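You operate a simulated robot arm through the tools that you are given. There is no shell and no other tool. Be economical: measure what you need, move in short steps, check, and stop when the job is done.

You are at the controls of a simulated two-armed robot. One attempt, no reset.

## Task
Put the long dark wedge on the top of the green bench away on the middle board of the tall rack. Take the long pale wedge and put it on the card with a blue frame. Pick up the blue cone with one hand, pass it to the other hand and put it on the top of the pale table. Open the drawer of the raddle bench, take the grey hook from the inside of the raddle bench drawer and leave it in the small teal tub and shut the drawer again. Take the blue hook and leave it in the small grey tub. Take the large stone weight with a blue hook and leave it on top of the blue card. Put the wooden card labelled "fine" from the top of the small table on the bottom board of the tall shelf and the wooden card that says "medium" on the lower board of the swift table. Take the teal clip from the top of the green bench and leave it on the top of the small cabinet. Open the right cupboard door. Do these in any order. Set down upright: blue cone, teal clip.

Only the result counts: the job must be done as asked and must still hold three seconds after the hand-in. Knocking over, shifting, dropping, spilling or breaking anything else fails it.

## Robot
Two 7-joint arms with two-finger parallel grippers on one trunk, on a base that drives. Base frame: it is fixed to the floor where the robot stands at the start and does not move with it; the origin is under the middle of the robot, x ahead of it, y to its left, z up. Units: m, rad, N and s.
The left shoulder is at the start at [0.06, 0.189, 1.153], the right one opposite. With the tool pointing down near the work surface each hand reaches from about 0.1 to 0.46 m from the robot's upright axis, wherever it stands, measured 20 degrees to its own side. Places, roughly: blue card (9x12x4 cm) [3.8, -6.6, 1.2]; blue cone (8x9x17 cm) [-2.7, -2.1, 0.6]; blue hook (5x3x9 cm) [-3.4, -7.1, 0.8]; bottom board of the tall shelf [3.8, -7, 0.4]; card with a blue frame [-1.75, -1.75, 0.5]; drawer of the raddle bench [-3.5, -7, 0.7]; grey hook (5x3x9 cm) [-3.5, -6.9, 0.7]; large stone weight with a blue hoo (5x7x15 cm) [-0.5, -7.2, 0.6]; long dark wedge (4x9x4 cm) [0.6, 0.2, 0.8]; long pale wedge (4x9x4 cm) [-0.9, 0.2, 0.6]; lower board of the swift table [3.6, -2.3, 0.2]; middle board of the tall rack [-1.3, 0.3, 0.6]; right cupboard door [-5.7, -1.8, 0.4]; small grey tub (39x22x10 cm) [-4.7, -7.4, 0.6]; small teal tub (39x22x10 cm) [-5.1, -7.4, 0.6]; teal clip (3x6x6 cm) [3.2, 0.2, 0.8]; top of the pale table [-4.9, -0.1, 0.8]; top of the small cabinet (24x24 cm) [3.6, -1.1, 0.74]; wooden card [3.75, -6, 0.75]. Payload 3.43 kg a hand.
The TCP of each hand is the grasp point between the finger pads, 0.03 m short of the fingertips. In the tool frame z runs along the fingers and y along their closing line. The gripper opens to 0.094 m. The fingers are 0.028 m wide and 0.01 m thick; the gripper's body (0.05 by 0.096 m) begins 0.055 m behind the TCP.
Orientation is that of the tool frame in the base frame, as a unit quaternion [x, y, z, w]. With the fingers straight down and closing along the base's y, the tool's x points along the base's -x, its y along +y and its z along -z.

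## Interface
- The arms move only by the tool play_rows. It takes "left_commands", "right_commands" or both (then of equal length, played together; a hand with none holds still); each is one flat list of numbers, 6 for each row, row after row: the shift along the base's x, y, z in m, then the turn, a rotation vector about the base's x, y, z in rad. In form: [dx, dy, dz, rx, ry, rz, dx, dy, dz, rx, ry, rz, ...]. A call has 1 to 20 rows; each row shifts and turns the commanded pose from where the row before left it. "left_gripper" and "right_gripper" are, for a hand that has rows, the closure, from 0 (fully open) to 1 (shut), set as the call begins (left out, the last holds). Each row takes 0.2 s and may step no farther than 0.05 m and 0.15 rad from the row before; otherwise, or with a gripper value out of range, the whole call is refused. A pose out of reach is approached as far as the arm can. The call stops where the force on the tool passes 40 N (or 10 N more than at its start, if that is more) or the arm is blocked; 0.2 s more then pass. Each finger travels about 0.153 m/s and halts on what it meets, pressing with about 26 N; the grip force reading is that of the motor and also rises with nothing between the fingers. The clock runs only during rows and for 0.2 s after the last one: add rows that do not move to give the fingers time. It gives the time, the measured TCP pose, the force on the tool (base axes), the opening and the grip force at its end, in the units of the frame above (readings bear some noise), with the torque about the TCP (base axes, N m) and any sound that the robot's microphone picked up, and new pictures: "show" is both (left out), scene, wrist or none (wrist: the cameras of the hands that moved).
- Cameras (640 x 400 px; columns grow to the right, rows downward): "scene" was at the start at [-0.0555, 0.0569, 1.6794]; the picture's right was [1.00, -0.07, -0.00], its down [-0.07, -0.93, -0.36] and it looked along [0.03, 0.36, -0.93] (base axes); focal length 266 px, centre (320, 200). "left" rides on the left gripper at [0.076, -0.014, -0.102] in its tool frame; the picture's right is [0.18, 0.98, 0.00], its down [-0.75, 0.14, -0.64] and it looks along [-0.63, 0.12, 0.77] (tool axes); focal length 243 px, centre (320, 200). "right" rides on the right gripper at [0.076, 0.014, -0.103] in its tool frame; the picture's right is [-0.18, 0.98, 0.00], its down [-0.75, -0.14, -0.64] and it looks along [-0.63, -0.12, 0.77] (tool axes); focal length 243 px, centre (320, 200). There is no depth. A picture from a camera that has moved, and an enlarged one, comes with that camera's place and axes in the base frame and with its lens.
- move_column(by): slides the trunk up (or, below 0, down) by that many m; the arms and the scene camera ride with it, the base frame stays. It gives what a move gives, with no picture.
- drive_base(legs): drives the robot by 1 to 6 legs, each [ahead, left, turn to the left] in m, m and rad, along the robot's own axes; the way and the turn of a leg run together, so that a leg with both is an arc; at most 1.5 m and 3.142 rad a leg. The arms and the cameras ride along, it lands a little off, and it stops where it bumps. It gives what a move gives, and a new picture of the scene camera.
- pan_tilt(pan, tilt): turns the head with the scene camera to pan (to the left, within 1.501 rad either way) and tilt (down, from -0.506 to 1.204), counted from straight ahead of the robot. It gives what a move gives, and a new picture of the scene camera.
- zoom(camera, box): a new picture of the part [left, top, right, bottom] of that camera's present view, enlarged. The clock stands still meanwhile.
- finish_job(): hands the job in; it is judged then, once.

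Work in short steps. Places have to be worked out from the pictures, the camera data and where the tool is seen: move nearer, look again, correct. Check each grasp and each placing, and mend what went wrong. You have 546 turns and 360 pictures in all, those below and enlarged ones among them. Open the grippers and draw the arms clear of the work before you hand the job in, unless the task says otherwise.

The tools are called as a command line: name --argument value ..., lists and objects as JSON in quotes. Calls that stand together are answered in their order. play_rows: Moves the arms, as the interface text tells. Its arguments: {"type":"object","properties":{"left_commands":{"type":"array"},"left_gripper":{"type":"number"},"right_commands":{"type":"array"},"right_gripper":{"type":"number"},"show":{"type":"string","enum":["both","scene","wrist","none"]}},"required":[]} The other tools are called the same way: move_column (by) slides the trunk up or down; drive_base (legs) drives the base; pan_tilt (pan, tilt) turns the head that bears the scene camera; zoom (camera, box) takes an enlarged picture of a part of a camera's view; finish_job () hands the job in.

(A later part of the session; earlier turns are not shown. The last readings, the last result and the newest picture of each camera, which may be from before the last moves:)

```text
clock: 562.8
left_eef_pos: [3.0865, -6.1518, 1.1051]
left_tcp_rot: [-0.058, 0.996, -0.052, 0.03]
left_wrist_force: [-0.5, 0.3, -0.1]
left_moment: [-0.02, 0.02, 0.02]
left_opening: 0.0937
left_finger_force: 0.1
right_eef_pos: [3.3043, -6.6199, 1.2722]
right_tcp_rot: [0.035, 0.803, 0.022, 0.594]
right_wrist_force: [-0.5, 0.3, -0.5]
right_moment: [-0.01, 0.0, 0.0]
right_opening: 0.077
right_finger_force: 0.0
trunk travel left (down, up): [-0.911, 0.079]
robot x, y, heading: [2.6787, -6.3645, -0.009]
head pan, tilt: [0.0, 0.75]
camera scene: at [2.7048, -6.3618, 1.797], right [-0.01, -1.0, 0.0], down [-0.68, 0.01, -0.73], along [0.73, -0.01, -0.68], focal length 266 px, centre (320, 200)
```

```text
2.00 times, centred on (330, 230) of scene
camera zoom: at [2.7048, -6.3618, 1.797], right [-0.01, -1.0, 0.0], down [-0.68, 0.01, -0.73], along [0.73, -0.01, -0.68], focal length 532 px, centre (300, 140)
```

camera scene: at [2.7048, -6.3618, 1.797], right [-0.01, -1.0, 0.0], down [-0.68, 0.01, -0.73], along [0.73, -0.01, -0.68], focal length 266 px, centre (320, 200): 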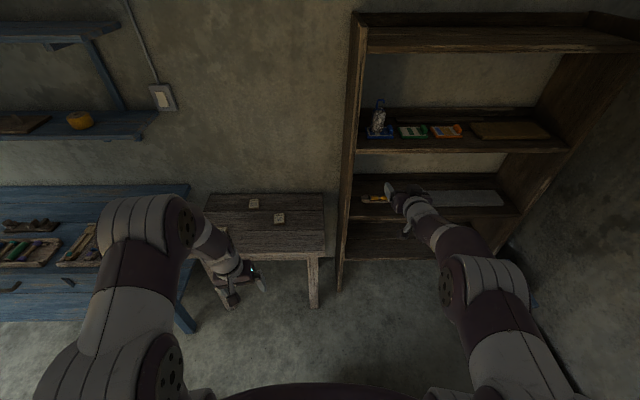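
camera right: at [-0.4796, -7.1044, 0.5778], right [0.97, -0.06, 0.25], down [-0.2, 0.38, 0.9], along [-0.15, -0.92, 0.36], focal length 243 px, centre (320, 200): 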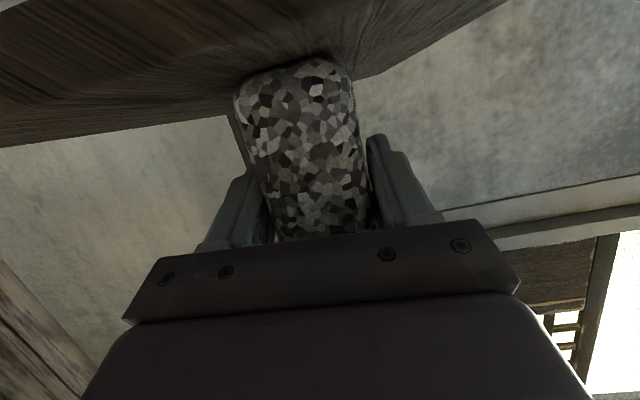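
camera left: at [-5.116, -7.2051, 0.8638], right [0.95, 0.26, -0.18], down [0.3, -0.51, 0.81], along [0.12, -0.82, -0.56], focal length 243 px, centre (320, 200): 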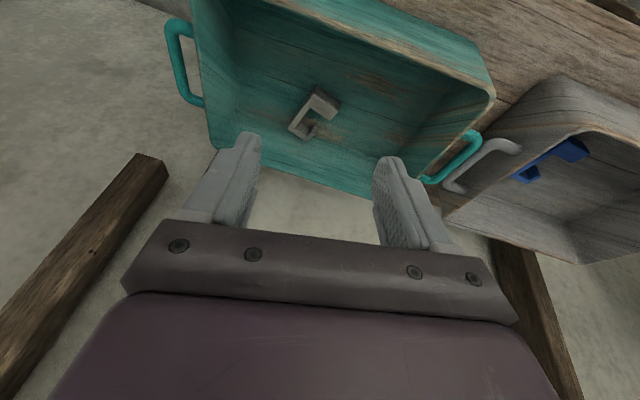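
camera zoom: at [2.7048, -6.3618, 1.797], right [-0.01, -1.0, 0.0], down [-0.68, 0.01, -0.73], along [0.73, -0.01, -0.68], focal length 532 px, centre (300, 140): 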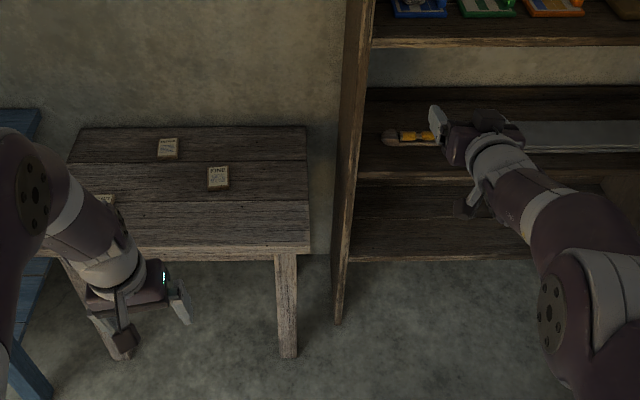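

Three small wooden tiles; "FINE" is at about (3.674,−6.156). I zoom to read the others.

zoom --camera "scene" --box '[210, 185, 306, 245]'

```text
6.67 times, centred on (258, 215) of scene
camera zoom: at [2.7048, -6.3618, 1.797], right [-0.01, -1.0, 0.0], down [-0.68, 0.01, -0.73], along [0.73, -0.01, -0.68], focal length 1773 px, centre (733, 100)
```

zoom: 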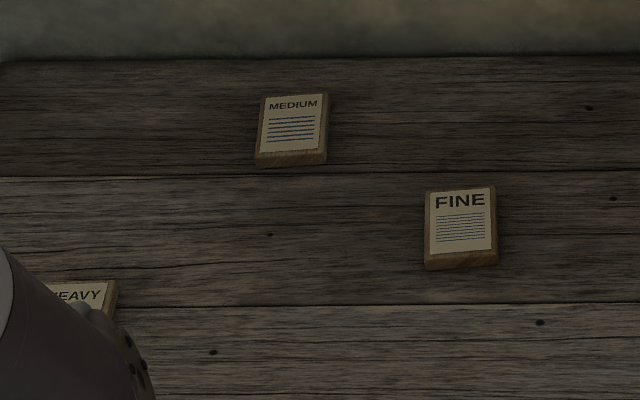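

MEDIUM ≈(3.775,−6.008), FINE ≈(3.664,−6.16). I lower the trunk, shift left and then forward, and pitch the right hand to ~45°.

move_column --by -0.2

drive_base --legs '[[0, 0.285, 0.009], [0.4, 0, 0]]'

play_rows --right_commands '[0, 0.02, -0.01, 0, 0.09, 0, 0, 0.02, -0.01, 0, 0.09, 0, -0.01, 0.02, -0.02, 0, 0.09, 0, -0.01, 0.02, -0.02, 0, 0.09, 0, -0.01, 0.02, -0.02, 0, 0.09, 0, -0.01, 0.02, -0.02, 0, 0, 0, 0, 0.02, -0.02, 0, 0, 0]' --right_gripper 0.1 --show "wrist"

```text
clock: 565.0
left_eef_pos: [3.085, -6.1551, 0.9049]
left_tcp_rot: [-0.059, 0.996, -0.052, 0.029]
left_wrist_force: [-0.7, 0.4, -0.3]
left_moment: [-0.02, 0.03, -0.01]
left_opening: 0.0939
left_finger_force: 0.0
right_eef_pos: [3.3037, -6.6215, 1.0729]
right_tcp_rot: [0.034, 0.803, 0.024, 0.595]
right_wrist_force: [-0.4, 1.0, -0.9]
right_moment: [-0.01, 0.01, 0.01]
right_opening: 0.0774
right_finger_force: 0.0
trunk travel left (down, up): [-0.711, 0.279]
robot x, y, heading: [2.6778, -6.3645, -0.017]
head pan, tilt: [0.0, 0.75]
```

```text
clock: 569.1
left_eef_pos: [3.4887, -5.8712, 0.9061]
left_tcp_rot: [-0.064, 0.996, -0.051, 0.031]
left_wrist_force: [0.0, 0.1, 0.4]
left_moment: [-0.02, 0.04, -0.01]
left_opening: 0.0939
left_finger_force: 0.1
right_eef_pos: [3.7112, -6.3375, 1.0728]
right_tcp_rot: [0.03, 0.803, 0.026, 0.595]
right_wrist_force: [-0.4, -0.4, 0.1]
right_moment: [0.03, -0.03, 0.01]
right_opening: 0.077
right_finger_force: 0.0
trunk travel left (down, up): [-0.711, 0.279]
robot x, y, heading: [3.0837, -6.0875, -0.002]
head pan, tilt: [0.0, 0.75]
camera scene: at [3.1081, -6.0843, 1.5971], right [0.0, -1.0, 0.0], down [-0.68, 0.0, -0.73], along [0.73, 0.0, -0.68], focal length 266 px, centre (320, 200)
```

scene: 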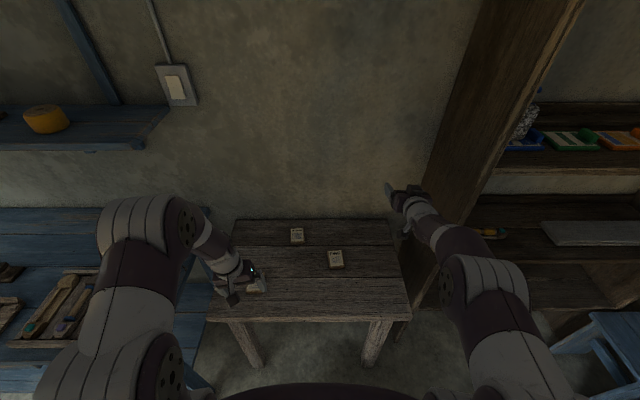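

```text
clock: 570.7
left_eef_pos: [3.4893, -5.8706, 0.9042]
left_tcp_rot: [-0.064, 0.996, -0.052, 0.03]
left_wrist_force: [-0.3, 0.4, -0.7]
left_moment: [-0.01, 0.03, -0.01]
left_opening: 0.094
left_finger_force: 0.0
right_eef_pos: [3.6713, -6.1968, 0.9533]
right_tcp_rot: [0.035, 0.916, 0.018, 0.4]
right_wrist_force: [0.2, 0.4, -0.1]
right_moment: [-0.03, -0.02, -0.02]
right_opening: 0.0845
right_finger_force: 0.0
trunk travel left (down, up): [-0.711, 0.279]
robot x, y, heading: [3.0862, -6.0862, -0.005]
head pan, tilt: [0.0, 0.75]
camera right: at [3.5454, -6.1756, 0.9677], right [0.17, 0.97, 0.2], down [0.03, -0.2, 0.98], along [0.98, -0.16, -0.07], focal length 243 px, centre (320, 200)
```

right: 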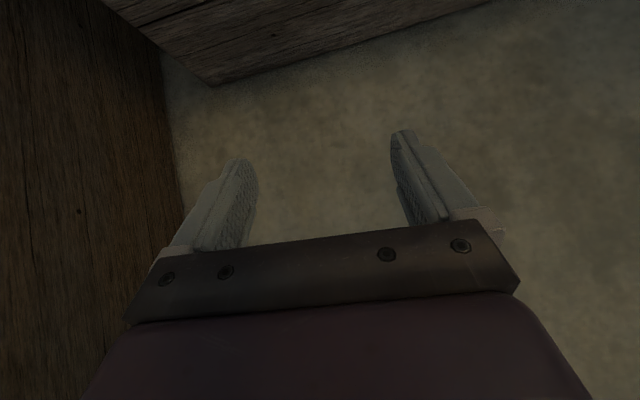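

Pitch is 47°. I go to (3.656,−6.150) and descend to z≈0.82, then to contact.

play_rows --right_commands '[-0.008, 0.024, -0.03, 0, 0, 0, -0.007, 0.023, -0.035, 0, 0, 0, 0, 0, -0.035, 0, 0, 0, 0, 0, -0.03, 0, 0, 0, 0, 0, 0, 0, 0, 0]' --show "scene"

```text
clock: 571.9
left_eef_pos: [3.4884, -5.8715, 0.9064]
left_tcp_rot: [-0.063, 0.996, -0.052, 0.031]
left_wrist_force: [-0.2, -0.9, 0.0]
left_moment: [0.02, 0.0, -0.03]
left_opening: 0.0941
left_finger_force: 0.0
right_eef_pos: [3.6546, -6.152, 0.824]
right_tcp_rot: [0.035, 0.915, 0.02, 0.401]
right_wrist_force: [-0.4, -0.9, -0.5]
right_moment: [0.0, 0.0, -0.03]
right_opening: 0.0849
right_finger_force: 0.0
trunk travel left (down, up): [-0.711, 0.279]
robot x, y, heading: [3.0853, -6.0861, -0.004]
head pan, tilt: [0.0, 0.75]
camera scene: at [3.1071, -6.0844, 1.5971], right [0.0, -1.0, 0.0], down [-0.68, 0.0, -0.73], along [0.73, 0.0, -0.68], focal length 266 px, centre (320, 200)
```

scene: 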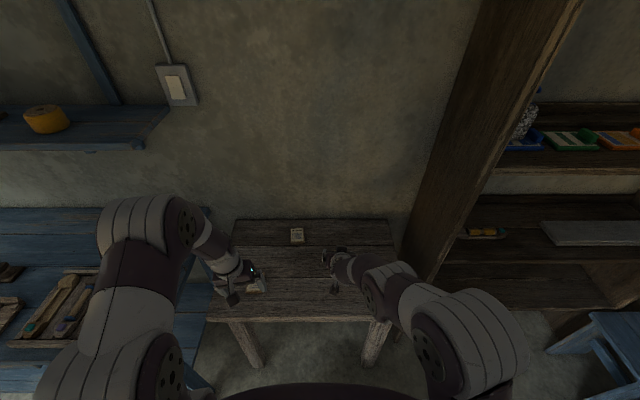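

I zoom to check the fingers straddle the FINE tile.

zoom --camera "scene" --box '[290, 220, 386, 300]'

```text
5.00 times, centred on (338, 260) of scene
camera zoom: at [3.1071, -6.0844, 1.5971], right [0.0, -1.0, 0.0], down [-0.68, 0.0, -0.73], along [0.73, 0.0, -0.68], focal length 1330 px, centre (230, -100)
```

zoom: 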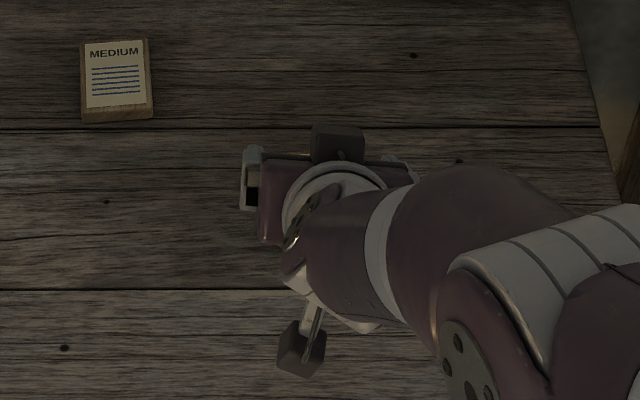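

Tile centre y≈−6.144; I shift 8 mm, descend to contact, and close.

play_rows --right_commands '[0.002, 0.008, -0.015, 0, 0, 0, 0, 0, -0.008, 0, 0, 0, 0, 0, -0.005, 0, 0, 0, 0, 0, -0.005, 0, 0, 0, 0, 0, -0.005, 0, 0, 0]' --show "none"

play_rows --right_commands '[0, 0, 0.001, 0, 0, 0, 0, 0, 0, 0, 0, 0, 0, 0, 0, 0, 0, 0]' --right_gripper 1 --show "none"

```text
clock: 573.1
left_eef_pos: [3.4882, -5.8717, 0.9055]
left_tcp_rot: [-0.064, 0.996, -0.052, 0.03]
left_wrist_force: [0.3, 0.7, -0.6]
left_moment: [0.0, 0.04, 0.02]
left_opening: 0.094
left_finger_force: 0.1
right_eef_pos: [3.6575, -6.1418, 0.7841]
right_tcp_rot: [0.036, 0.916, 0.017, 0.4]
right_wrist_force: [-0.8, 0.8, 0.0]
right_moment: [0.04, -0.01, 0.03]
right_opening: 0.0844
right_finger_force: 0.0
trunk travel left (down, up): [-0.711, 0.279]
robot x, y, heading: [3.0857, -6.0847, -0.001]
head pan, tilt: [0.0, 0.75]
```

```text
clock: 573.9
left_eef_pos: [3.4877, -5.8713, 0.9061]
left_tcp_rot: [-0.064, 0.996, -0.051, 0.03]
left_wrist_force: [-0.3, -1.1, 0.0]
left_moment: [0.03, 0.0, 0.0]
left_opening: 0.094
left_finger_force: 0.0
right_eef_pos: [3.658, -6.1434, 0.7864]
right_tcp_rot: [0.035, 0.915, 0.018, 0.401]
right_wrist_force: [-0.8, -0.7, 0.2]
right_moment: [0.04, 0.03, 0.03]
right_opening: 0.0
right_finger_force: 25.9
trunk travel left (down, up): [-0.711, 0.279]
robot x, y, heading: [3.0851, -6.0888, -0.004]
head pan, tilt: [0.0, 0.75]
```

Closed above the tile — the table is lower. I open and descend to actual contact.

play_rows --right_commands '[0, 0, 0.005, 0, 0, 0, 0, 0, 0, 0, 0, 0, 0, 0, 0, 0, 0, 0]' --right_gripper 0.1 --show "none"

play_rows --right_commands '[0, 0, -0.012, 0, 0, 0, 0, 0, -0.008, 0, 0, 0, 0, 0, -0.008, 0, 0, 0, 0, 0, -0.006, 0, 0, 0, 0, 0, -0.006, 0, 0, 0, 0, 0, -0.006, 0, 0, 0, 0, 0, -0.006, 0, 0, 0, 0, 0, -0.006, 0, 0, 0, 0, 0, -0.006, 0, 0, 0]' --show "none"

```text
clock: 574.7
left_eef_pos: [3.4871, -5.871, 0.9056]
left_tcp_rot: [-0.064, 0.996, -0.052, 0.03]
left_wrist_force: [-0.2, 0.4, 0.9]
left_moment: [0.0, -0.01, 0.0]
left_opening: 0.094
left_finger_force: 0.1
right_eef_pos: [3.6587, -6.1429, 0.791]
right_tcp_rot: [0.035, 0.916, 0.019, 0.4]
right_wrist_force: [-0.4, -0.3, 0.3]
right_moment: [0.01, -0.04, 0.0]
right_opening: 0.0846
right_finger_force: 0.1
trunk travel left (down, up): [-0.711, 0.279]
robot x, y, heading: [3.0852, -6.0847, 0.001]
head pan, tilt: [0.0, 0.75]
```

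```text
clock: 576.9
left_eef_pos: [3.4843, -5.8711, 0.9082]
left_tcp_rot: [-0.063, 0.996, -0.051, 0.034]
left_wrist_force: [-0.1, 0.3, 0.0]
left_moment: [-0.03, -0.02, -0.03]
left_opening: 0.0942
left_finger_force: 0.0
right_eef_pos: [3.6574, -6.1414, 0.7335]
right_tcp_rot: [0.036, 0.912, 0.019, 0.407]
right_wrist_force: [-21.0, -3.3, 27.9]
right_moment: [-1.39, 0.43, -1.04]
right_opening: 0.086
right_finger_force: 1.2
trunk travel left (down, up): [-0.711, 0.279]
robot x, y, heading: [3.0818, -6.0879, -0.007]
head pan, tilt: [0.0, 0.75]
stopped in row 9 (right hand): the force on the tool passed its limit (the readings are from after the stop); the commanded pose is now the measured one
```

Table top is z≈0.70, so the tile is further: (3.713,−6.148). I slide 4.2 cm forward just above the surface and close.

play_rows --right_commands '[0, 0, 0.008, 0, 0, 0, 0.021, -0.003, 0, 0, 0, 0, 0.021, -0.003, 0, 0, 0, 0, 0, 0, -0.004, 0, 0, 0]' --show "none"

play_rows --right_commands '[0, 0, 0, 0, 0, 0, 0, 0, 0, 0, 0, 0, 0, 0, 0, 0, 0, 0]' --right_gripper 1 --show "none"

```text
clock: 577.9
left_eef_pos: [3.4867, -5.8714, 0.9067]
left_tcp_rot: [-0.064, 0.996, -0.052, 0.031]
left_wrist_force: [-0.5, -0.4, -0.1]
left_moment: [0.0, -0.02, 0.0]
left_opening: 0.0937
left_finger_force: 0.0
right_eef_pos: [3.7015, -6.1464, 0.7339]
right_tcp_rot: [0.036, 0.914, 0.019, 0.404]
right_wrist_force: [0.3, -0.4, 0.2]
right_moment: [0.0, 0.01, -0.03]
right_opening: 0.0846
right_finger_force: 0.1
trunk travel left (down, up): [-0.711, 0.279]
robot x, y, heading: [3.0816, -6.0885, -0.005]
head pan, tilt: [0.0, 0.75]
```

```text
clock: 578.6
left_eef_pos: [3.4881, -5.8726, 0.9052]
left_tcp_rot: [-0.063, 0.996, -0.052, 0.031]
left_wrist_force: [0.3, -0.2, 0.0]
left_moment: [0.03, 0.0, -0.03]
left_opening: 0.094
left_finger_force: 0.0
right_eef_pos: [3.7023, -6.1468, 0.7336]
right_tcp_rot: [0.035, 0.914, 0.019, 0.404]
right_wrist_force: [1.0, 0.3, 2.1]
right_moment: [-0.11, -0.06, 0.05]
right_opening: 0.0597
right_finger_force: 26.2
trunk travel left (down, up): [-0.711, 0.279]
robot x, y, heading: [3.0847, -6.0844, -0.006]
head pan, tilt: [0.0, 0.75]
```

FINE tile gripped (60 mm). I lift it, and pitch the left hand forward for MEDIUM at about (3.829,−5.988).

play_rows --right_commands '[0, 0, 0.03, 0, 0, 0, 0, 0, 0.045, 0, 0, 0, 0, -0.02, 0.045, 0, 0, 0, -0.01, -0.03, 0.03, 0, 0, 0, -0.01, -0.04, 0.02, 0, 0, 0, 0, -0.04, 0.0, 0, 0, 0, 0, 0, 0, 0, 0, 0, 0, 0, 0, 0, 0, 0]' --left_commands '[0.02, -0.01, 0.02, 0, -0.1, 0, 0.03, -0.015, 0.02, 0, -0.1, 0, 0.03, -0.015, 0, 0, -0.1, 0, 0.03, -0.015, 0, 0, -0.1, 0, 0.03, -0.015, 0, 0, -0.1, 0, 0.03, -0.015, 0, 0, -0.1, 0, 0.03, -0.015, 0, 0, -0.1, 0, 0.02, -0.015, -0.02, 0, -0.05, 0]' --show "scene"

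```text
clock: 580.5
left_eef_pos: [3.7092, -5.9886, 0.9225]
left_tcp_rot: [-0.041, 0.916, -0.071, 0.393]
left_wrist_force: [-0.8, 0.0, -0.5]
left_moment: [0.03, -0.01, 0.02]
left_opening: 0.0937
left_finger_force: 0.0
right_eef_pos: [3.6825, -6.279, 0.9029]
right_tcp_rot: [0.035, 0.914, 0.019, 0.403]
right_wrist_force: [-0.3, 0.1, -1.5]
right_moment: [-0.01, 0.02, 0.0]
right_opening: 0.0598
right_finger_force: 26.0
trunk travel left (down, up): [-0.711, 0.279]
robot x, y, heading: [3.0848, -6.0841, -0.004]
head pan, tilt: [0.0, 0.75]
camera scene: at [3.1094, -6.0852, 1.5971], right [0.0, -1.0, 0.0], down [-0.68, 0.0, -0.73], along [0.73, 0.0, -0.68], focal length 266 px, centre (320, 200)
```

scene: 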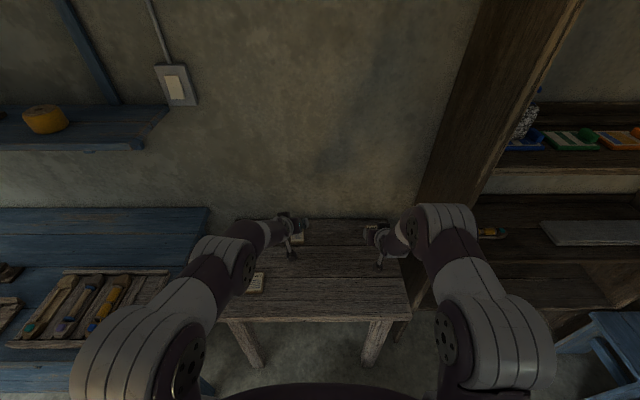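

I correct the small roll, move to (3.817,−5.985) and descend to z≈0.75.

play_rows --left_commands '[0.03, 0.001, 0, 0.08, 0, 0, 0.03, 0.001, 0, 0.08, 0, 0, 0.03, 0.001, -0.02, 0, 0, 0, 0.018, 0, -0.035, 0, 0, 0, 0, 0, -0.045, 0, 0, 0, 0, 0, -0.045, 0, 0, 0, 0, 0, -0.02, 0, 0, 0, 0, 0, 0, 0, 0, 0]' --left_gripper 0.1 --show "none"

zoom --camera "scene" --box '[240, 195, 368, 275]'

```text
clock: 582.2
left_eef_pos: [3.8148, -5.9852, 0.7613]
left_tcp_rot: [-0.009, 0.918, 0.003, 0.397]
left_wrist_force: [0.5, -0.9, 0.3]
left_moment: [0.01, 0.0, 0.04]
left_opening: 0.0844
left_finger_force: 0.1
right_eef_pos: [3.6817, -6.2776, 0.9047]
right_tcp_rot: [0.035, 0.914, 0.02, 0.404]
right_wrist_force: [0.2, 0.3, -0.6]
right_moment: [0.0, 0.03, 0.01]
right_opening: 0.0594
right_finger_force: 25.7
trunk travel left (down, up): [-0.711, 0.279]
robot x, y, heading: [3.0842, -6.0894, -0.002]
head pan, tilt: [0.0, 0.75]
```

```text
5.00 times, centred on (304, 235) of scene
camera zoom: at [3.1076, -6.0845, 1.5971], right [0.0, -1.0, 0.0], down [-0.68, 0.0, -0.73], along [0.73, 0.0, -0.68], focal length 1330 px, centre (400, 25)
```

zoom: 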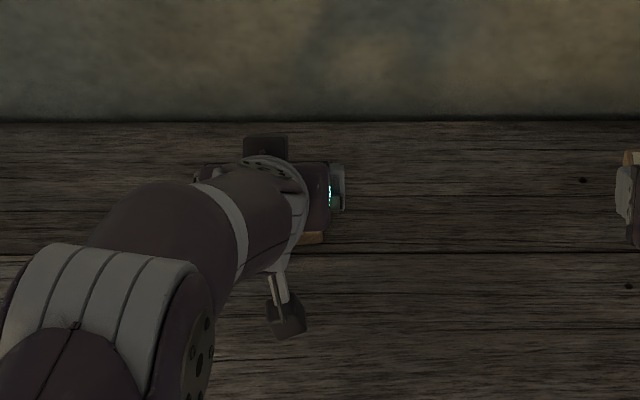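

Aligned with the tile. I descend to contact, ease off, and close.

play_rows --left_commands '[0.002, -0.002, -0.012, 0, 0, 0, 0, 0, -0.008, 0, 0, 0, 0, 0, -0.006, 0, 0, 0, 0, 0, -0.004, 0, 0, 0]' --show "none"

play_rows --left_commands '[0, 0, 0.001, 0, 0, 0, 0, 0, 0, 0, 0, 0, 0, 0, 0, 0, 0, 0]' --left_gripper 1 --show "none"

```text
clock: 583.2
left_eef_pos: [3.8163, -5.9863, 0.7348]
left_tcp_rot: [-0.008, 0.918, 0.002, 0.396]
left_wrist_force: [-0.1, -1.1, -0.7]
left_moment: [-0.02, 0.0, -0.01]
left_opening: 0.0845
left_finger_force: 0.0
left hand out of reach, approached as far as the arm can: row 1
right_eef_pos: [3.6828, -6.2781, 0.9048]
right_tcp_rot: [0.035, 0.914, 0.019, 0.404]
right_wrist_force: [1.5, 0.0, 0.6]
right_moment: [-0.04, 0.02, 0.02]
right_opening: 0.0593
right_finger_force: 26.2
trunk travel left (down, up): [-0.711, 0.279]
robot x, y, heading: [3.0863, -6.087, 0.001]
head pan, tilt: [0.0, 0.75]
```

```text
clock: 584.0
left_eef_pos: [3.818, -5.9856, 0.7355]
left_tcp_rot: [-0.008, 0.918, 0.002, 0.396]
left_wrist_force: [-0.3, -1.1, 0.1]
left_moment: [-0.01, 0.02, 0.02]
left_opening: 0.0592
left_finger_force: 26.7
right_eef_pos: [3.6829, -6.2782, 0.9048]
right_tcp_rot: [0.035, 0.914, 0.02, 0.403]
right_wrist_force: [-0.5, -0.6, 0.0]
right_moment: [-0.01, 0.01, 0.0]
right_opening: 0.0594
right_finger_force: 26.2
trunk travel left (down, up): [-0.711, 0.279]
robot x, y, heading: [3.0824, -6.0861, -0.001]
head pan, tilt: [0.0, 0.75]
```

Both tiles held. I lift the left and draw it well back to the left side, then back the base away.

play_rows --left_commands '[0, 0, 0.03, 0, 0, 0, 0, 0, 0.045, 0, 0, 0, -0.03, 0.01, 0.03, 0, 0, 0, -0.04, 0.02, 0.015, 0, 0, 0, -0.04, 0.02, 0.015, 0, 0, 0, -0.04, 0.02, 0.015, 0, 0, 0, -0.04, 0.02, 0.015, 0, 0, 0, -0.03, 0.02, 0, 0, 0, 0]' --show "none"

drive_base --legs '[[-0.4, 0, 0]]'

```text
clock: 585.9
left_eef_pos: [3.5959, -5.8741, 0.9011]
left_tcp_rot: [-0.009, 0.918, 0.002, 0.396]
left_wrist_force: [0.3, 0.4, -1.0]
left_moment: [0.01, 0.0, 0.03]
left_opening: 0.059
left_finger_force: 26.3
right_eef_pos: [3.6818, -6.2781, 0.9038]
right_tcp_rot: [0.035, 0.914, 0.02, 0.404]
right_wrist_force: [-0.8, 0.2, -0.8]
right_moment: [0.01, -0.01, 0.0]
right_opening: 0.0592
right_finger_force: 25.8
trunk travel left (down, up): [-0.711, 0.279]
robot x, y, heading: [3.0826, -6.0866, -0.004]
head pan, tilt: [0.0, 0.75]
```

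```text
clock: 588.3
left_eef_pos: [3.2023, -5.8724, 0.9016]
left_tcp_rot: [-0.008, 0.919, 0.002, 0.395]
left_wrist_force: [-0.1, -0.1, 0.8]
left_moment: [-0.02, 0.0, 0.01]
left_opening: 0.0591
left_finger_force: 26.1
right_eef_pos: [3.2855, -6.2774, 0.9038]
right_tcp_rot: [0.037, 0.914, 0.018, 0.404]
right_wrist_force: [-1.2, 0.5, -0.3]
right_moment: [-0.01, 0.01, 0.0]
right_opening: 0.0589
right_finger_force: 26.0
trunk travel left (down, up): [-0.711, 0.279]
robot x, y, heading: [2.691, -6.0867, -0.001]
head pan, tilt: [0.0, 0.75]
camera scene: at [2.7113, -6.0826, 1.5971], right [-0.01, -1.0, 0.0], down [-0.68, 0.0, -0.73], along [0.73, 0.0, -0.68], focal length 266 px, centre (320, 200)
```

scene: 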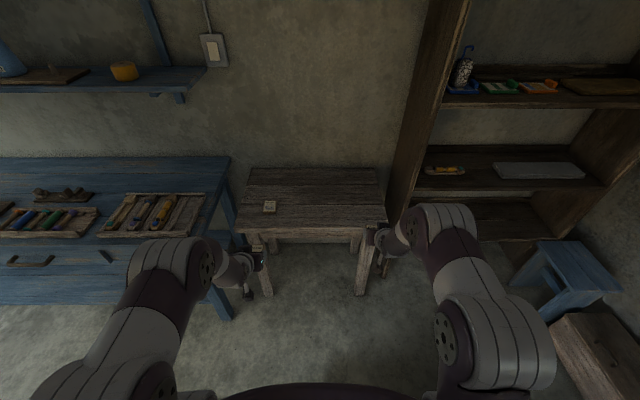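

I raise and retract the left hand further so it clears the table while the trunk goes down.

play_rows --left_commands '[-0.02, 0, 0.045, 0, 0, 0, -0.02, 0, 0.045, 0, 0, 0, -0.02, 0, 0.045, 0, 0, 0, -0.02, 0, 0.045, 0, 0, 0, -0.02, 0, 0.045, 0, 0, 0, -0.02, 0, 0.045, 0, 0, 0]' --show "none"

drive_base --legs '[[0, -0.54, 0]]'

move_column --by -0.33

```text
clock: 589.7
left_eef_pos: [3.0891, -5.8767, 1.1554]
left_tcp_rot: [-0.006, 0.917, -0.006, 0.398]
left_wrist_force: [-1.3, -0.1, -0.3]
left_moment: [-0.01, 0.0, -0.01]
left_opening: 0.0589
left_finger_force: 25.8
left hand out of reach, approached as far as the arm can: row 6
right_eef_pos: [3.2857, -6.2776, 0.9045]
right_tcp_rot: [0.036, 0.914, 0.019, 0.404]
right_wrist_force: [-0.3, 0.1, -1.2]
right_moment: [0.06, 0.04, 0.04]
right_opening: 0.059
right_finger_force: 25.9
trunk travel left (down, up): [-0.711, 0.279]
robot x, y, heading: [2.6879, -6.0843, -0.003]
head pan, tilt: [0.0, 0.75]
```

```text
clock: 592.9
left_eef_pos: [3.0861, -6.4294, 1.1546]
left_tcp_rot: [-0.004, 0.918, -0.007, 0.397]
left_wrist_force: [-0.2, -0.3, 0.4]
left_moment: [-0.01, 0.0, 0.0]
left_opening: 0.059
left_finger_force: 26.2
right_eef_pos: [3.2811, -6.8286, 0.9043]
right_tcp_rot: [0.038, 0.914, 0.018, 0.404]
right_wrist_force: [0.1, -0.6, -0.2]
right_moment: [0.0, 0.0, -0.04]
right_opening: 0.0588
right_finger_force: 26.2
trunk travel left (down, up): [-0.711, 0.279]
robot x, y, heading: [2.6848, -6.635, -0.005]
head pan, tilt: [0.0, 0.75]
camera scene: at [2.7081, -6.6329, 1.5971], right [-0.01, -1.0, 0.0], down [-0.68, 0.01, -0.73], along [0.73, -0.01, -0.68], focal length 266 px, centre (320, 200)
```

scene: 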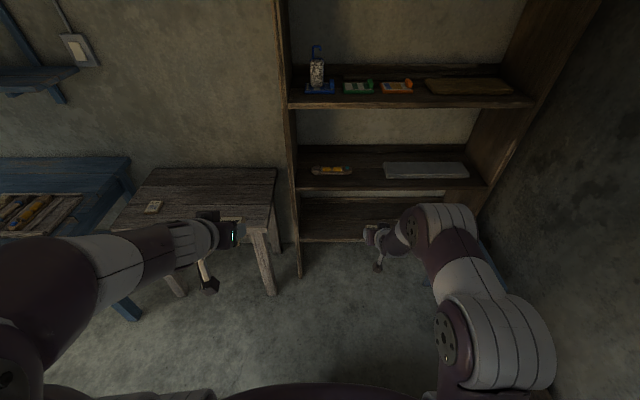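

```text
clock: 596.1
left_eef_pos: [3.0858, -6.4278, 0.8256]
left_tcp_rot: [-0.003, 0.917, -0.007, 0.398]
left_wrist_force: [-0.6, 0.0, -0.5]
left_moment: [-0.02, 0.01, -0.01]
left_opening: 0.059
left_finger_force: 25.9
right_eef_pos: [3.2811, -6.8277, 0.5744]
right_tcp_rot: [0.037, 0.914, 0.019, 0.405]
right_wrist_force: [0.0, -0.2, -0.8]
right_moment: [0.02, 0.04, 0.01]
right_opening: 0.0587
right_finger_force: 25.6
trunk travel left (down, up): [-0.381, 0.609]
robot x, y, heading: [2.6852, -6.6352, -0.011]
head pan, tilt: [0.0, 0.75]
```

I nudge the left hand 6 cm further left, then drive ahead 0.41 so the FINE tile enters above the bottom board.

play_rows --left_commands '[-0.01, 0.03, 0.01, 0, 0, 0, -0.01, 0.03, 0.01, 0, 0, 0, 0, 0, 0, 0, 0, 0]' --show "none"

drive_base --legs '[[0.41, 0, 0]]'

```text
clock: 597.0
left_eef_pos: [3.0648, -6.3689, 0.8467]
left_tcp_rot: [-0.002, 0.917, -0.008, 0.398]
left_wrist_force: [-0.4, 0.0, -0.4]
left_moment: [-0.03, 0.03, -0.05]
left_opening: 0.0587
left_finger_force: 26.3
right_eef_pos: [3.2826, -6.8295, 0.5741]
right_tcp_rot: [0.037, 0.914, 0.019, 0.403]
right_wrist_force: [0.2, -0.7, -0.1]
right_moment: [-0.01, 0.03, 0.0]
right_opening: 0.0588
right_finger_force: 25.5
trunk travel left (down, up): [-0.381, 0.609]
robot x, y, heading: [2.6885, -6.6315, -0.007]
head pan, tilt: [0.0, 0.75]
```

```text
clock: 599.5
left_eef_pos: [3.4777, -6.3693, 0.8442]
left_tcp_rot: [-0.004, 0.918, -0.008, 0.397]
left_wrist_force: [0.6, -0.6, 0.4]
left_moment: [0.01, 0.04, 0.06]
left_opening: 0.0589
left_finger_force: 26.2
right_eef_pos: [3.6972, -6.8284, 0.5742]
right_tcp_rot: [0.035, 0.914, 0.019, 0.405]
right_wrist_force: [-0.5, 0.9, -0.7]
right_moment: [0.02, 0.0, -0.03]
right_opening: 0.0588
right_finger_force: 26.6
trunk travel left (down, up): [-0.381, 0.609]
robot x, y, heading: [3.0985, -6.6354, -0.002]
head pan, tilt: [0.0, 0.75]
camera scene: at [3.1228, -6.635, 1.2671], right [0.0, -1.0, 0.0], down [-0.68, 0.0, -0.73], along [0.73, 0.0, -0.68], focal length 266 px, centre (320, 200)
```

scene: 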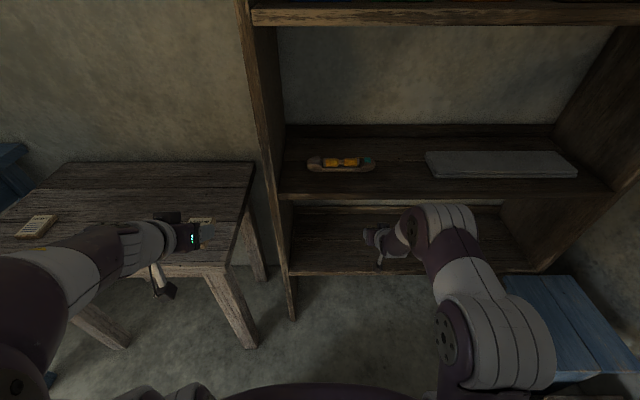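

Hand is in the bay. I go 5 cm deeper and lower to contact.

drive_base --legs '[[0.05, 0, 0]]'

play_rows --right_commands '[0, 0, -0.03, 0, 0, 0, 0, 0, -0.025, 0, 0, 0, 0, 0, -0.015, 0, 0, 0, 0, 0, -0.008, 0, 0, 0, 0, 0, -0.008, 0, 0, 0, 0, 0, -0.008, 0, 0, 0, 0, 0, -0.008, 0, 0, 0, 0, 0, -0.008, 0, 0, 0, 0, 0, -0.008, 0, 0, 0, 0, 0, -0.008, 0, 0, 0]' --show "none"

```text
clock: 600.4
left_eef_pos: [3.5286, -6.3691, 0.8449]
left_tcp_rot: [-0.005, 0.918, -0.007, 0.397]
left_wrist_force: [-0.4, -0.3, -0.8]
left_moment: [0.01, 0.01, 0.01]
left_opening: 0.0589
left_finger_force: 25.6
right_eef_pos: [3.7484, -6.8292, 0.573]
right_tcp_rot: [0.035, 0.914, 0.019, 0.404]
right_wrist_force: [0.7, 0.5, -0.7]
right_moment: [0.04, 0.03, 0.0]
right_opening: 0.0586
right_finger_force: 25.8
trunk travel left (down, up): [-0.381, 0.609]
robot x, y, heading: [3.1508, -6.6359, -0.001]
head pan, tilt: [0.0, 0.75]
camera scene: at [3.1738, -6.6352, 1.267], right [0.0, -1.0, 0.0], down [-0.68, 0.0, -0.73], along [0.73, 0.0, -0.68], focal length 266 px, centre (320, 200)
```

scene: 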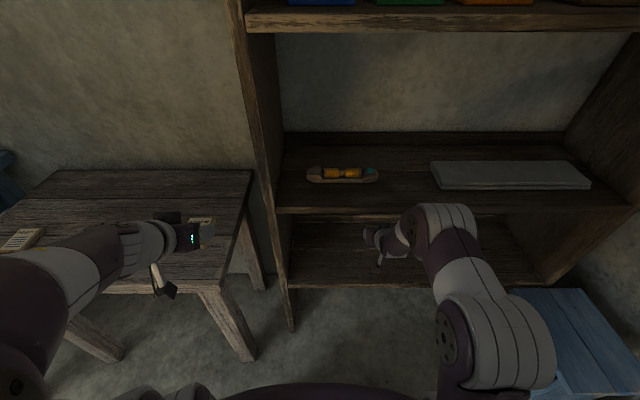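

```text
clock: 602.6
left_eef_pos: [3.5259, -6.3692, 0.8472]
left_tcp_rot: [-0.005, 0.917, -0.007, 0.398]
left_wrist_force: [0.8, 0.4, -0.2]
left_moment: [-0.02, 0.02, 0.02]
left_opening: 0.0588
left_finger_force: 25.8
right_eef_pos: [3.7486, -6.8278, 0.4531]
right_tcp_rot: [0.034, 0.912, 0.02, 0.408]
right_wrist_force: [0.0, 1.0, 18.5]
right_moment: [-0.51, -0.02, -0.03]
right_opening: 0.0595
right_finger_force: 26.3
trunk travel left (down, up): [-0.381, 0.609]
robot x, y, heading: [3.1504, -6.636, -0.009]
head pan, tilt: [0.0, 0.75]
```

Contact at 0.453. I open, and withdraw back and up a little.

play_rows --right_commands '[0, 0, 0.001, 0, 0, 0, 0, 0, 0, 0, 0, 0, 0, 0, 0, 0, 0, 0]' --right_gripper 0.1 --show "none"

play_rows --right_commands '[-0.02, 0, 0.025, 0, 0, 0, -0.02, 0, 0.025, 0, 0, 0, -0.02, 0, 0.02, 0, 0, 0, -0.02, 0, 0.01, 0, 0, 0]' --show "none"

drive_base --legs '[[-0.4, 0, 0]]'

```text
clock: 603.4
left_eef_pos: [3.5261, -6.3668, 0.8455]
left_tcp_rot: [-0.005, 0.917, -0.008, 0.399]
left_wrist_force: [1.1, -0.1, -0.5]
left_moment: [0.0, 0.03, -0.03]
left_opening: 0.0586
left_finger_force: 26.0
right_eef_pos: [3.7472, -6.8281, 0.4522]
right_tcp_rot: [0.033, 0.913, 0.019, 0.407]
right_wrist_force: [4.5, 19.6, 22.5]
right_moment: [-0.32, -0.38, 0.35]
right_opening: 0.073
right_finger_force: 0.1
trunk travel left (down, up): [-0.381, 0.609]
robot x, y, heading: [3.1482, -6.6361, -0.003]
head pan, tilt: [0.0, 0.75]
```

```text
clock: 604.4
left_eef_pos: [3.5274, -6.3694, 0.8455]
left_tcp_rot: [-0.005, 0.917, -0.007, 0.398]
left_wrist_force: [-0.1, -0.3, -0.3]
left_moment: [0.02, -0.01, 0.03]
left_opening: 0.0588
left_finger_force: 25.8
right_eef_pos: [3.6658, -6.8291, 0.5283]
right_tcp_rot: [0.035, 0.914, 0.019, 0.403]
right_wrist_force: [-0.4, -0.6, 0.6]
right_moment: [0.0, 0.04, 0.01]
right_opening: 0.0846
right_finger_force: 0.0
trunk travel left (down, up): [-0.381, 0.609]
robot x, y, heading: [3.1506, -6.6363, -0.0]
head pan, tilt: [0.0, 0.75]
```

```text
clock: 606.9
left_eef_pos: [3.1367, -6.3682, 0.8465]
left_tcp_rot: [-0.004, 0.917, -0.007, 0.398]
left_wrist_force: [-0.8, -0.9, 0.1]
left_moment: [0.01, 0.01, 0.0]
left_opening: 0.0589
left_finger_force: 25.6
right_eef_pos: [3.2733, -6.8296, 0.5294]
right_tcp_rot: [0.036, 0.914, 0.019, 0.403]
right_wrist_force: [-0.7, 0.0, -0.8]
right_moment: [-0.01, 0.0, -0.01]
right_opening: 0.0846
right_finger_force: 0.1
trunk travel left (down, up): [-0.381, 0.609]
robot x, y, heading: [2.7536, -6.6314, -0.006]
head pan, tilt: [0.0, 0.75]
camera scene: at [2.7794, -6.6334, 1.2671], right [-0.01, -1.0, 0.0], down [-0.68, 0.0, -0.73], along [0.73, 0.0, -0.68], focal length 266 px, centre (320, 200)
```

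scene: 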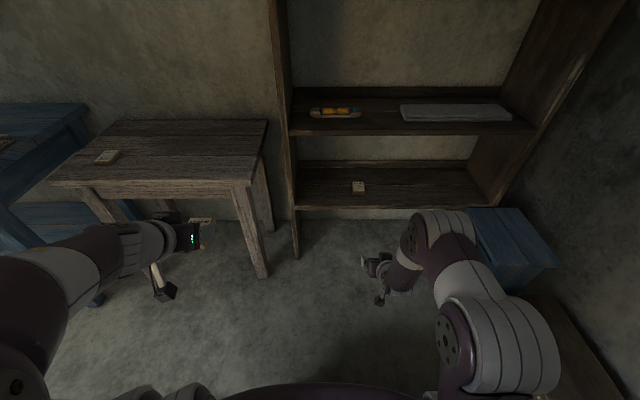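

FINE rests on the bottom board. I raise the trunk and the right hand, then strafe north along x≈2.75 to the swift table (y≈−2.3).

move_column --by 0.33

play_rows --right_commands '[-0.02, 0, 0.045, 0, 0, 0, -0.02, 0, 0.045, 0, 0, 0, -0.02, 0, 0.045, 0, 0, 0, -0.01, 0, 0.045, 0, 0.1, 0, 0, 0, 0.04, 0, 0.1, 0]' --show "none"

drive_base --legs '[[-0.05, 1.4, 0], [0, 1.4, 0], [0, 1.4, 0]]'

```text
clock: 610.1
left_eef_pos: [3.1367, -6.3682, 1.1769]
left_tcp_rot: [-0.003, 0.918, -0.008, 0.398]
left_wrist_force: [-0.8, 1.3, -0.7]
left_moment: [0.01, 0.04, 0.02]
left_opening: 0.0588
left_finger_force: 26.0
right_eef_pos: [3.2746, -6.8274, 0.8593]
right_tcp_rot: [0.036, 0.914, 0.018, 0.403]
right_wrist_force: [-0.7, -0.2, -0.8]
right_moment: [0.0, -0.01, 0.01]
right_opening: 0.0845
right_finger_force: 0.1
trunk travel left (down, up): [-0.711, 0.279]
robot x, y, heading: [2.7539, -6.6337, -0.008]
head pan, tilt: [0.0, 0.75]
```

```text
clock: 611.4
left_eef_pos: [3.1376, -6.3683, 1.1748]
left_tcp_rot: [-0.005, 0.918, -0.007, 0.396]
left_wrist_force: [-0.2, -1.2, -0.3]
left_moment: [-0.04, 0.03, 0.01]
left_opening: 0.0587
left_finger_force: 25.7
right_eef_pos: [3.2055, -6.8273, 1.0748]
right_tcp_rot: [0.038, 0.949, 0.015, 0.313]
right_wrist_force: [0.7, 0.2, 0.7]
right_moment: [-0.01, 0.01, 0.0]
right_opening: 0.0847
right_finger_force: 0.0
trunk travel left (down, up): [-0.711, 0.279]
robot x, y, heading: [2.7562, -6.6319, -0.007]
head pan, tilt: [0.0, 0.75]
```

```text
clock: 631.6
left_eef_pos: [3.228, -2.1494, 1.1757]
left_tcp_rot: [0.002, 0.918, -0.009, 0.397]
left_wrist_force: [0.3, -0.1, -1.2]
left_moment: [0.01, 0.01, -0.02]
left_opening: 0.059
left_finger_force: 26.0
right_eef_pos: [3.2922, -2.6086, 1.0777]
right_tcp_rot: [0.045, 0.948, 0.013, 0.316]
right_wrist_force: [-0.2, 0.1, -0.6]
right_moment: [0.0, -0.01, -0.02]
right_opening: 0.0849
right_finger_force: 0.1
trunk travel left (down, up): [-0.711, 0.279]
robot x, y, heading: [2.846, -2.4113, -0.018]
head pan, tilt: [0.0, 0.75]
camera scene: at [2.8693, -2.4091, 1.5971], right [-0.02, -1.0, 0.0], down [-0.68, 0.01, -0.73], along [0.73, -0.01, -0.68], focal length 266 px, centre (320, 200)
```

scene: 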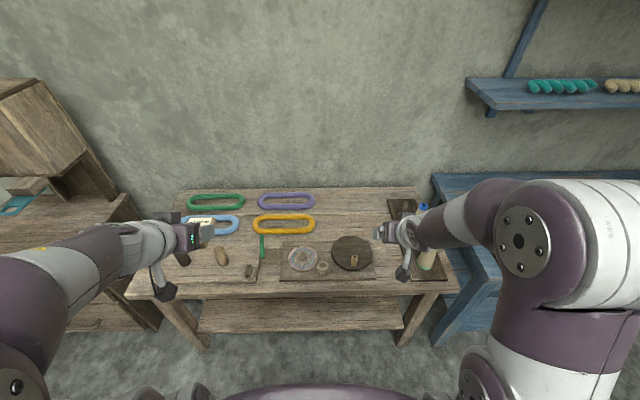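

The swift table's lower board (z≈0.2) is empty in front. I back 0.12 m, lower the trunk, and lower the left hand to it.

drive_base --legs '[[-0.14, 0, 0.018]]'

move_column --by -0.4

move_column --by -0.14

play_rows --left_commands '[0, -0.01, -0.045, 0, 0, 0, 0, -0.01, -0.045, 0, 0, 0, 0, -0.01, -0.045, 0, 0, 0, 0, -0.01, -0.045, 0, 0, 0, 0, -0.01, -0.045, 0, 0, 0, 0, -0.01, -0.045, 0, 0, 0, 0, -0.01, -0.045, 0, 0, 0, 0, 0, 0, 0, 0, 0]' --show "scene"

```text
clock: 632.9
left_eef_pos: [3.085, -2.1412, 1.1764]
left_tcp_rot: [-0.005, 0.918, -0.007, 0.397]
left_wrist_force: [0.4, -0.3, 0.2]
left_moment: [0.0, 0.0, 0.01]
left_opening: 0.0585
left_finger_force: 25.9
right_eef_pos: [3.1566, -2.5991, 1.0778]
right_tcp_rot: [0.036, 0.948, 0.016, 0.316]
right_wrist_force: [0.3, 0.0, -0.2]
right_moment: [-0.01, -0.01, -0.01]
right_opening: 0.0847
right_finger_force: 0.2
trunk travel left (down, up): [-0.711, 0.279]
robot x, y, heading: [2.707, -2.4091, -0.001]
head pan, tilt: [0.0, 0.75]
camera scene: at [2.7309, -2.4073, 1.597], right [0.0, -1.0, 0.0], down [-0.68, 0.0, -0.73], along [0.73, 0.0, -0.68], focal length 266 px, centre (320, 200)
```

scene: 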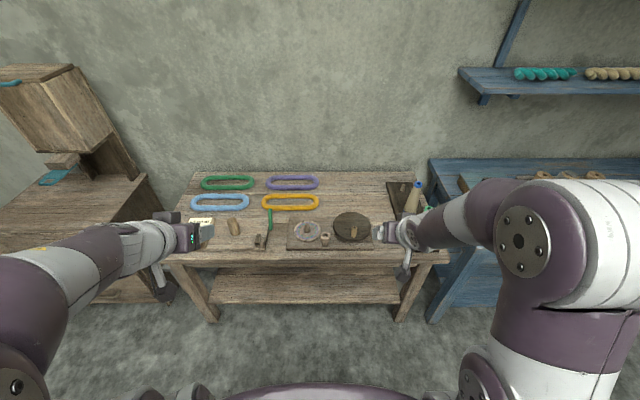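

```text
clock: 636.8
left_eef_pos: [3.0846, -2.1413, 0.7762]
left_tcp_rot: [-0.005, 0.918, -0.007, 0.397]
left_wrist_force: [-0.4, -0.2, -1.7]
left_moment: [-0.03, -0.01, 0.04]
left_opening: 0.0589
left_finger_force: 25.6
right_eef_pos: [3.1575, -2.5993, 0.6768]
right_tcp_rot: [0.036, 0.948, 0.015, 0.316]
right_wrist_force: [0.5, 0.4, 0.3]
right_moment: [-0.02, 0.0, 0.0]
right_opening: 0.0845
right_finger_force: 0.0
trunk travel left (down, up): [-0.311, 0.679]
robot x, y, heading: [2.71, -2.4065, -0.003]
head pan, tilt: [0.0, 0.75]
```

```text
clock: 638.4
left_eef_pos: [3.085, -2.1412, 0.635]
left_tcp_rot: [-0.005, 0.917, -0.007, 0.398]
left_wrist_force: [0.6, 0.5, 0.2]
left_moment: [0.03, 0.0, -0.04]
left_opening: 0.0584
left_finger_force: 25.9
right_eef_pos: [3.1569, -2.5989, 0.5374]
right_tcp_rot: [0.036, 0.948, 0.016, 0.316]
right_wrist_force: [-0.3, -1.0, 0.2]
right_moment: [-0.01, 0.03, 0.0]
right_opening: 0.0844
right_finger_force: 0.1
trunk travel left (down, up): [-0.171, 0.819]
robot x, y, heading: [2.7061, -2.4064, -0.003]
head pan, tilt: [0.0, 0.75]
```

```text
clock: 640.2
left_eef_pos: [3.0858, -2.212, 0.321]
left_tcp_rot: [-0.006, 0.917, -0.006, 0.398]
left_wrist_force: [0.2, -0.6, -0.2]
left_moment: [-0.02, 0.0, -0.01]
left_opening: 0.0589
left_finger_force: 25.7
right_eef_pos: [3.1564, -2.5997, 0.538]
right_tcp_rot: [0.036, 0.948, 0.016, 0.315]
right_wrist_force: [-0.7, -0.4, 0.1]
right_moment: [0.02, 0.0, 0.01]
right_opening: 0.0847
right_finger_force: 0.0
trunk travel left (down, up): [-0.171, 0.819]
robot x, y, heading: [2.7051, -2.4086, 0.004]
head pan, tilt: [0.0, 0.75]
camera scene: at [2.7303, -2.4072, 1.0571], right [0.0, -1.0, 0.0], down [-0.68, 0.0, -0.73], along [0.73, 0.0, -0.68], focal length 266 px, centre (320, 200)
```

scene: 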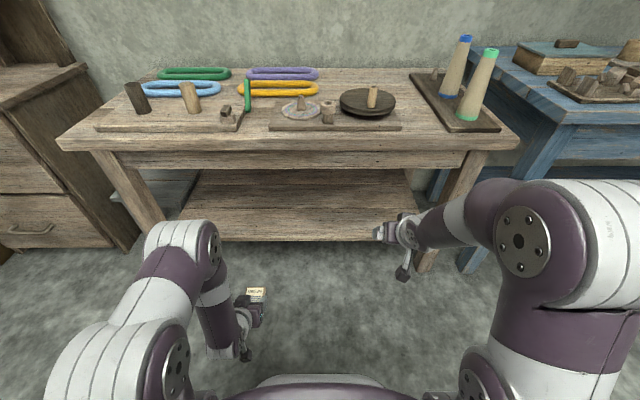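

The lower board's front edge is at x≈3.41. I raise the right hand high out of the way first, then drive ahead 0.4.

play_rows --right_commands '[-0.01, 0, 0.045, 0, 0, 0, -0.01, 0, 0.045, 0, 0, 0, -0.01, 0, 0.045, 0, 0, 0, 0, 0, 0.045, 0, 0, 0, 0, 0, 0.045, 0, 0, 0, 0, 0, 0.045, 0, 0, 0, 0, 0, 0.045, 0, 0, 0, 0, 0, 0.045, 0, 0, 0, 0, 0, 0.045, 0, 0, 0, 0, 0, 0.045, 0, 0, 0]' --show "none"

```text
clock: 642.4
left_eef_pos: [3.0859, -2.2109, 0.3213]
left_tcp_rot: [-0.006, 0.918, -0.007, 0.398]
left_wrist_force: [-0.3, -0.6, -1.0]
left_moment: [-0.03, 0.03, 0.0]
left_opening: 0.0591
left_finger_force: 26.4
right_eef_pos: [3.1284, -2.6008, 0.7976]
right_tcp_rot: [0.036, 0.948, 0.016, 0.316]
right_wrist_force: [0.8, 0.1, 0.2]
right_moment: [-0.02, 0.01, 0.03]
right_opening: 0.0847
right_finger_force: 0.1
right hand out of reach, approached as far as the arm can: row 6, 7, 8, 9, 10
trunk travel left (down, up): [-0.171, 0.819]
robot x, y, heading: [2.7095, -2.408, 0.005]
head pan, tilt: [0.0, 0.75]
```

The right hand can only reach z≈0.8, so I drive just 0.17 and extend the left arm the rest.

drive_base --legs '[[0.17, 0, 0]]'

play_rows --left_commands '[0.04, 0, 0, 0, 0, 0, 0.04, 0, 0, 0, 0, 0, 0.04, 0, 0, 0, 0, 0, 0.04, 0, 0, 0, 0, 0, 0.04, 0, 0, 0, 0, 0, 0.03, 0, 0, 0, 0, 0, 0, 0, 0, 0, 0, 0]' --show "scene"

```text
clock: 643.9
left_eef_pos: [3.2601, -2.2132, 0.3202]
left_tcp_rot: [-0.005, 0.918, -0.007, 0.397]
left_wrist_force: [0.1, 0.6, 0.3]
left_moment: [0.02, 0.03, 0.02]
left_opening: 0.0587
left_finger_force: 25.7
right_eef_pos: [3.3018, -2.6014, 0.7986]
right_tcp_rot: [0.038, 0.948, 0.016, 0.316]
right_wrist_force: [0.1, -0.3, -0.5]
right_moment: [-0.04, -0.01, -0.01]
right_opening: 0.0846
right_finger_force: 0.0
trunk travel left (down, up): [-0.171, 0.819]
robot x, y, heading: [2.8836, -2.4093, -0.002]
head pan, tilt: [0.0, 0.75]
camera scene: at [2.9043, -2.4078, 1.0571], right [0.0, -1.0, 0.0], down [-0.68, 0.0, -0.73], along [0.73, 0.0, -0.68], focal length 266 px, centre (320, 200)
```

scene: 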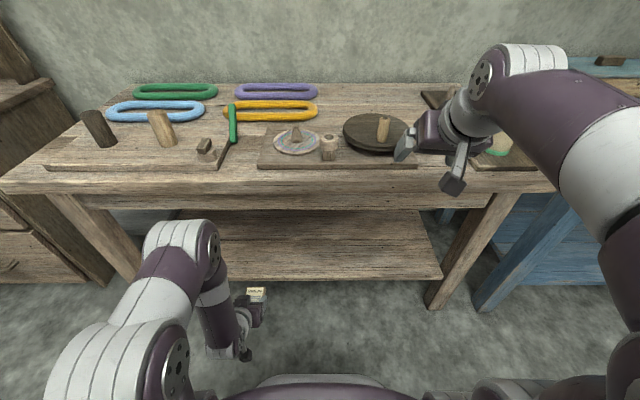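

```text
clock: 645.5
left_eef_pos: [3.4908, -2.2104, 0.32]
left_tcp_rot: [-0.005, 0.918, -0.007, 0.398]
left_wrist_force: [0.1, -0.8, 0.2]
left_moment: [0.0, 0.02, 0.03]
left_opening: 0.0588
left_finger_force: 25.4
right_eef_pos: [3.3028, -2.6023, 0.7977]
right_tcp_rot: [0.037, 0.948, 0.016, 0.317]
right_wrist_force: [-0.5, 0.0, 0.0]
right_moment: [-0.01, -0.02, 0.0]
right_opening: 0.0843
right_finger_force: 0.0
trunk travel left (down, up): [-0.171, 0.819]
robot x, y, heading: [2.8799, -2.41, -0.005]
head pan, tilt: [0.0, 0.75]
camera scene: at [2.9044, -2.4078, 1.0571], right [0.0, -1.0, 0.0], down [-0.68, 0.0, -0.73], along [0.73, 0.0, -0.68], focal length 266 px, centre (320, 200)
```

scene: 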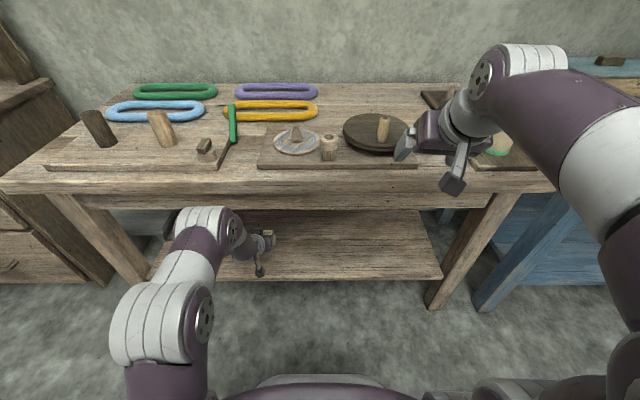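

The tile is over the lower board. I lower to contact.

play_rows --left_commands '[0, 0, -0.03, 0, 0, 0, 0, 0, -0.02, 0, 0, 0, 0, 0, -0.01, 0, 0, 0, 0, 0, -0.008, 0, 0, 0, 0, 0, -0.008, 0, 0, 0, 0, 0, -0.008, 0, 0, 0, 0, 0, -0.008, 0, 0, 0, 0, 0, -0.008, 0, 0, 0, 0, 0, -0.008, 0, 0, 0, 0, 0, -0.008, 0, 0, 0, 0, 0, -0.008, 0, 0, 0]' --show "none"

```text
clock: 646.4
left_eef_pos: [3.4976, -2.2102, 0.2704]
left_tcp_rot: [-0.004, 0.912, -0.007, 0.41]
left_wrist_force: [2.3, 0.3, 17.7]
left_moment: [0.19, 0.15, -0.03]
left_opening: 0.0589
left_finger_force: 26.2
right_eef_pos: [3.3006, -2.6026, 0.7983]
right_tcp_rot: [0.036, 0.948, 0.017, 0.317]
right_wrist_force: [0.4, -0.6, 0.4]
right_moment: [-0.01, -0.01, -0.02]
right_opening: 0.0847
right_finger_force: 0.1
trunk travel left (down, up): [-0.171, 0.819]
robot x, y, heading: [2.881, -2.4101, -0.007]
head pan, tilt: [0.0, 0.75]
stopped in row 4 (left hand): the force on the tool passed its limit (the readings are from after the stop); the commanded pose is now the measured one
```

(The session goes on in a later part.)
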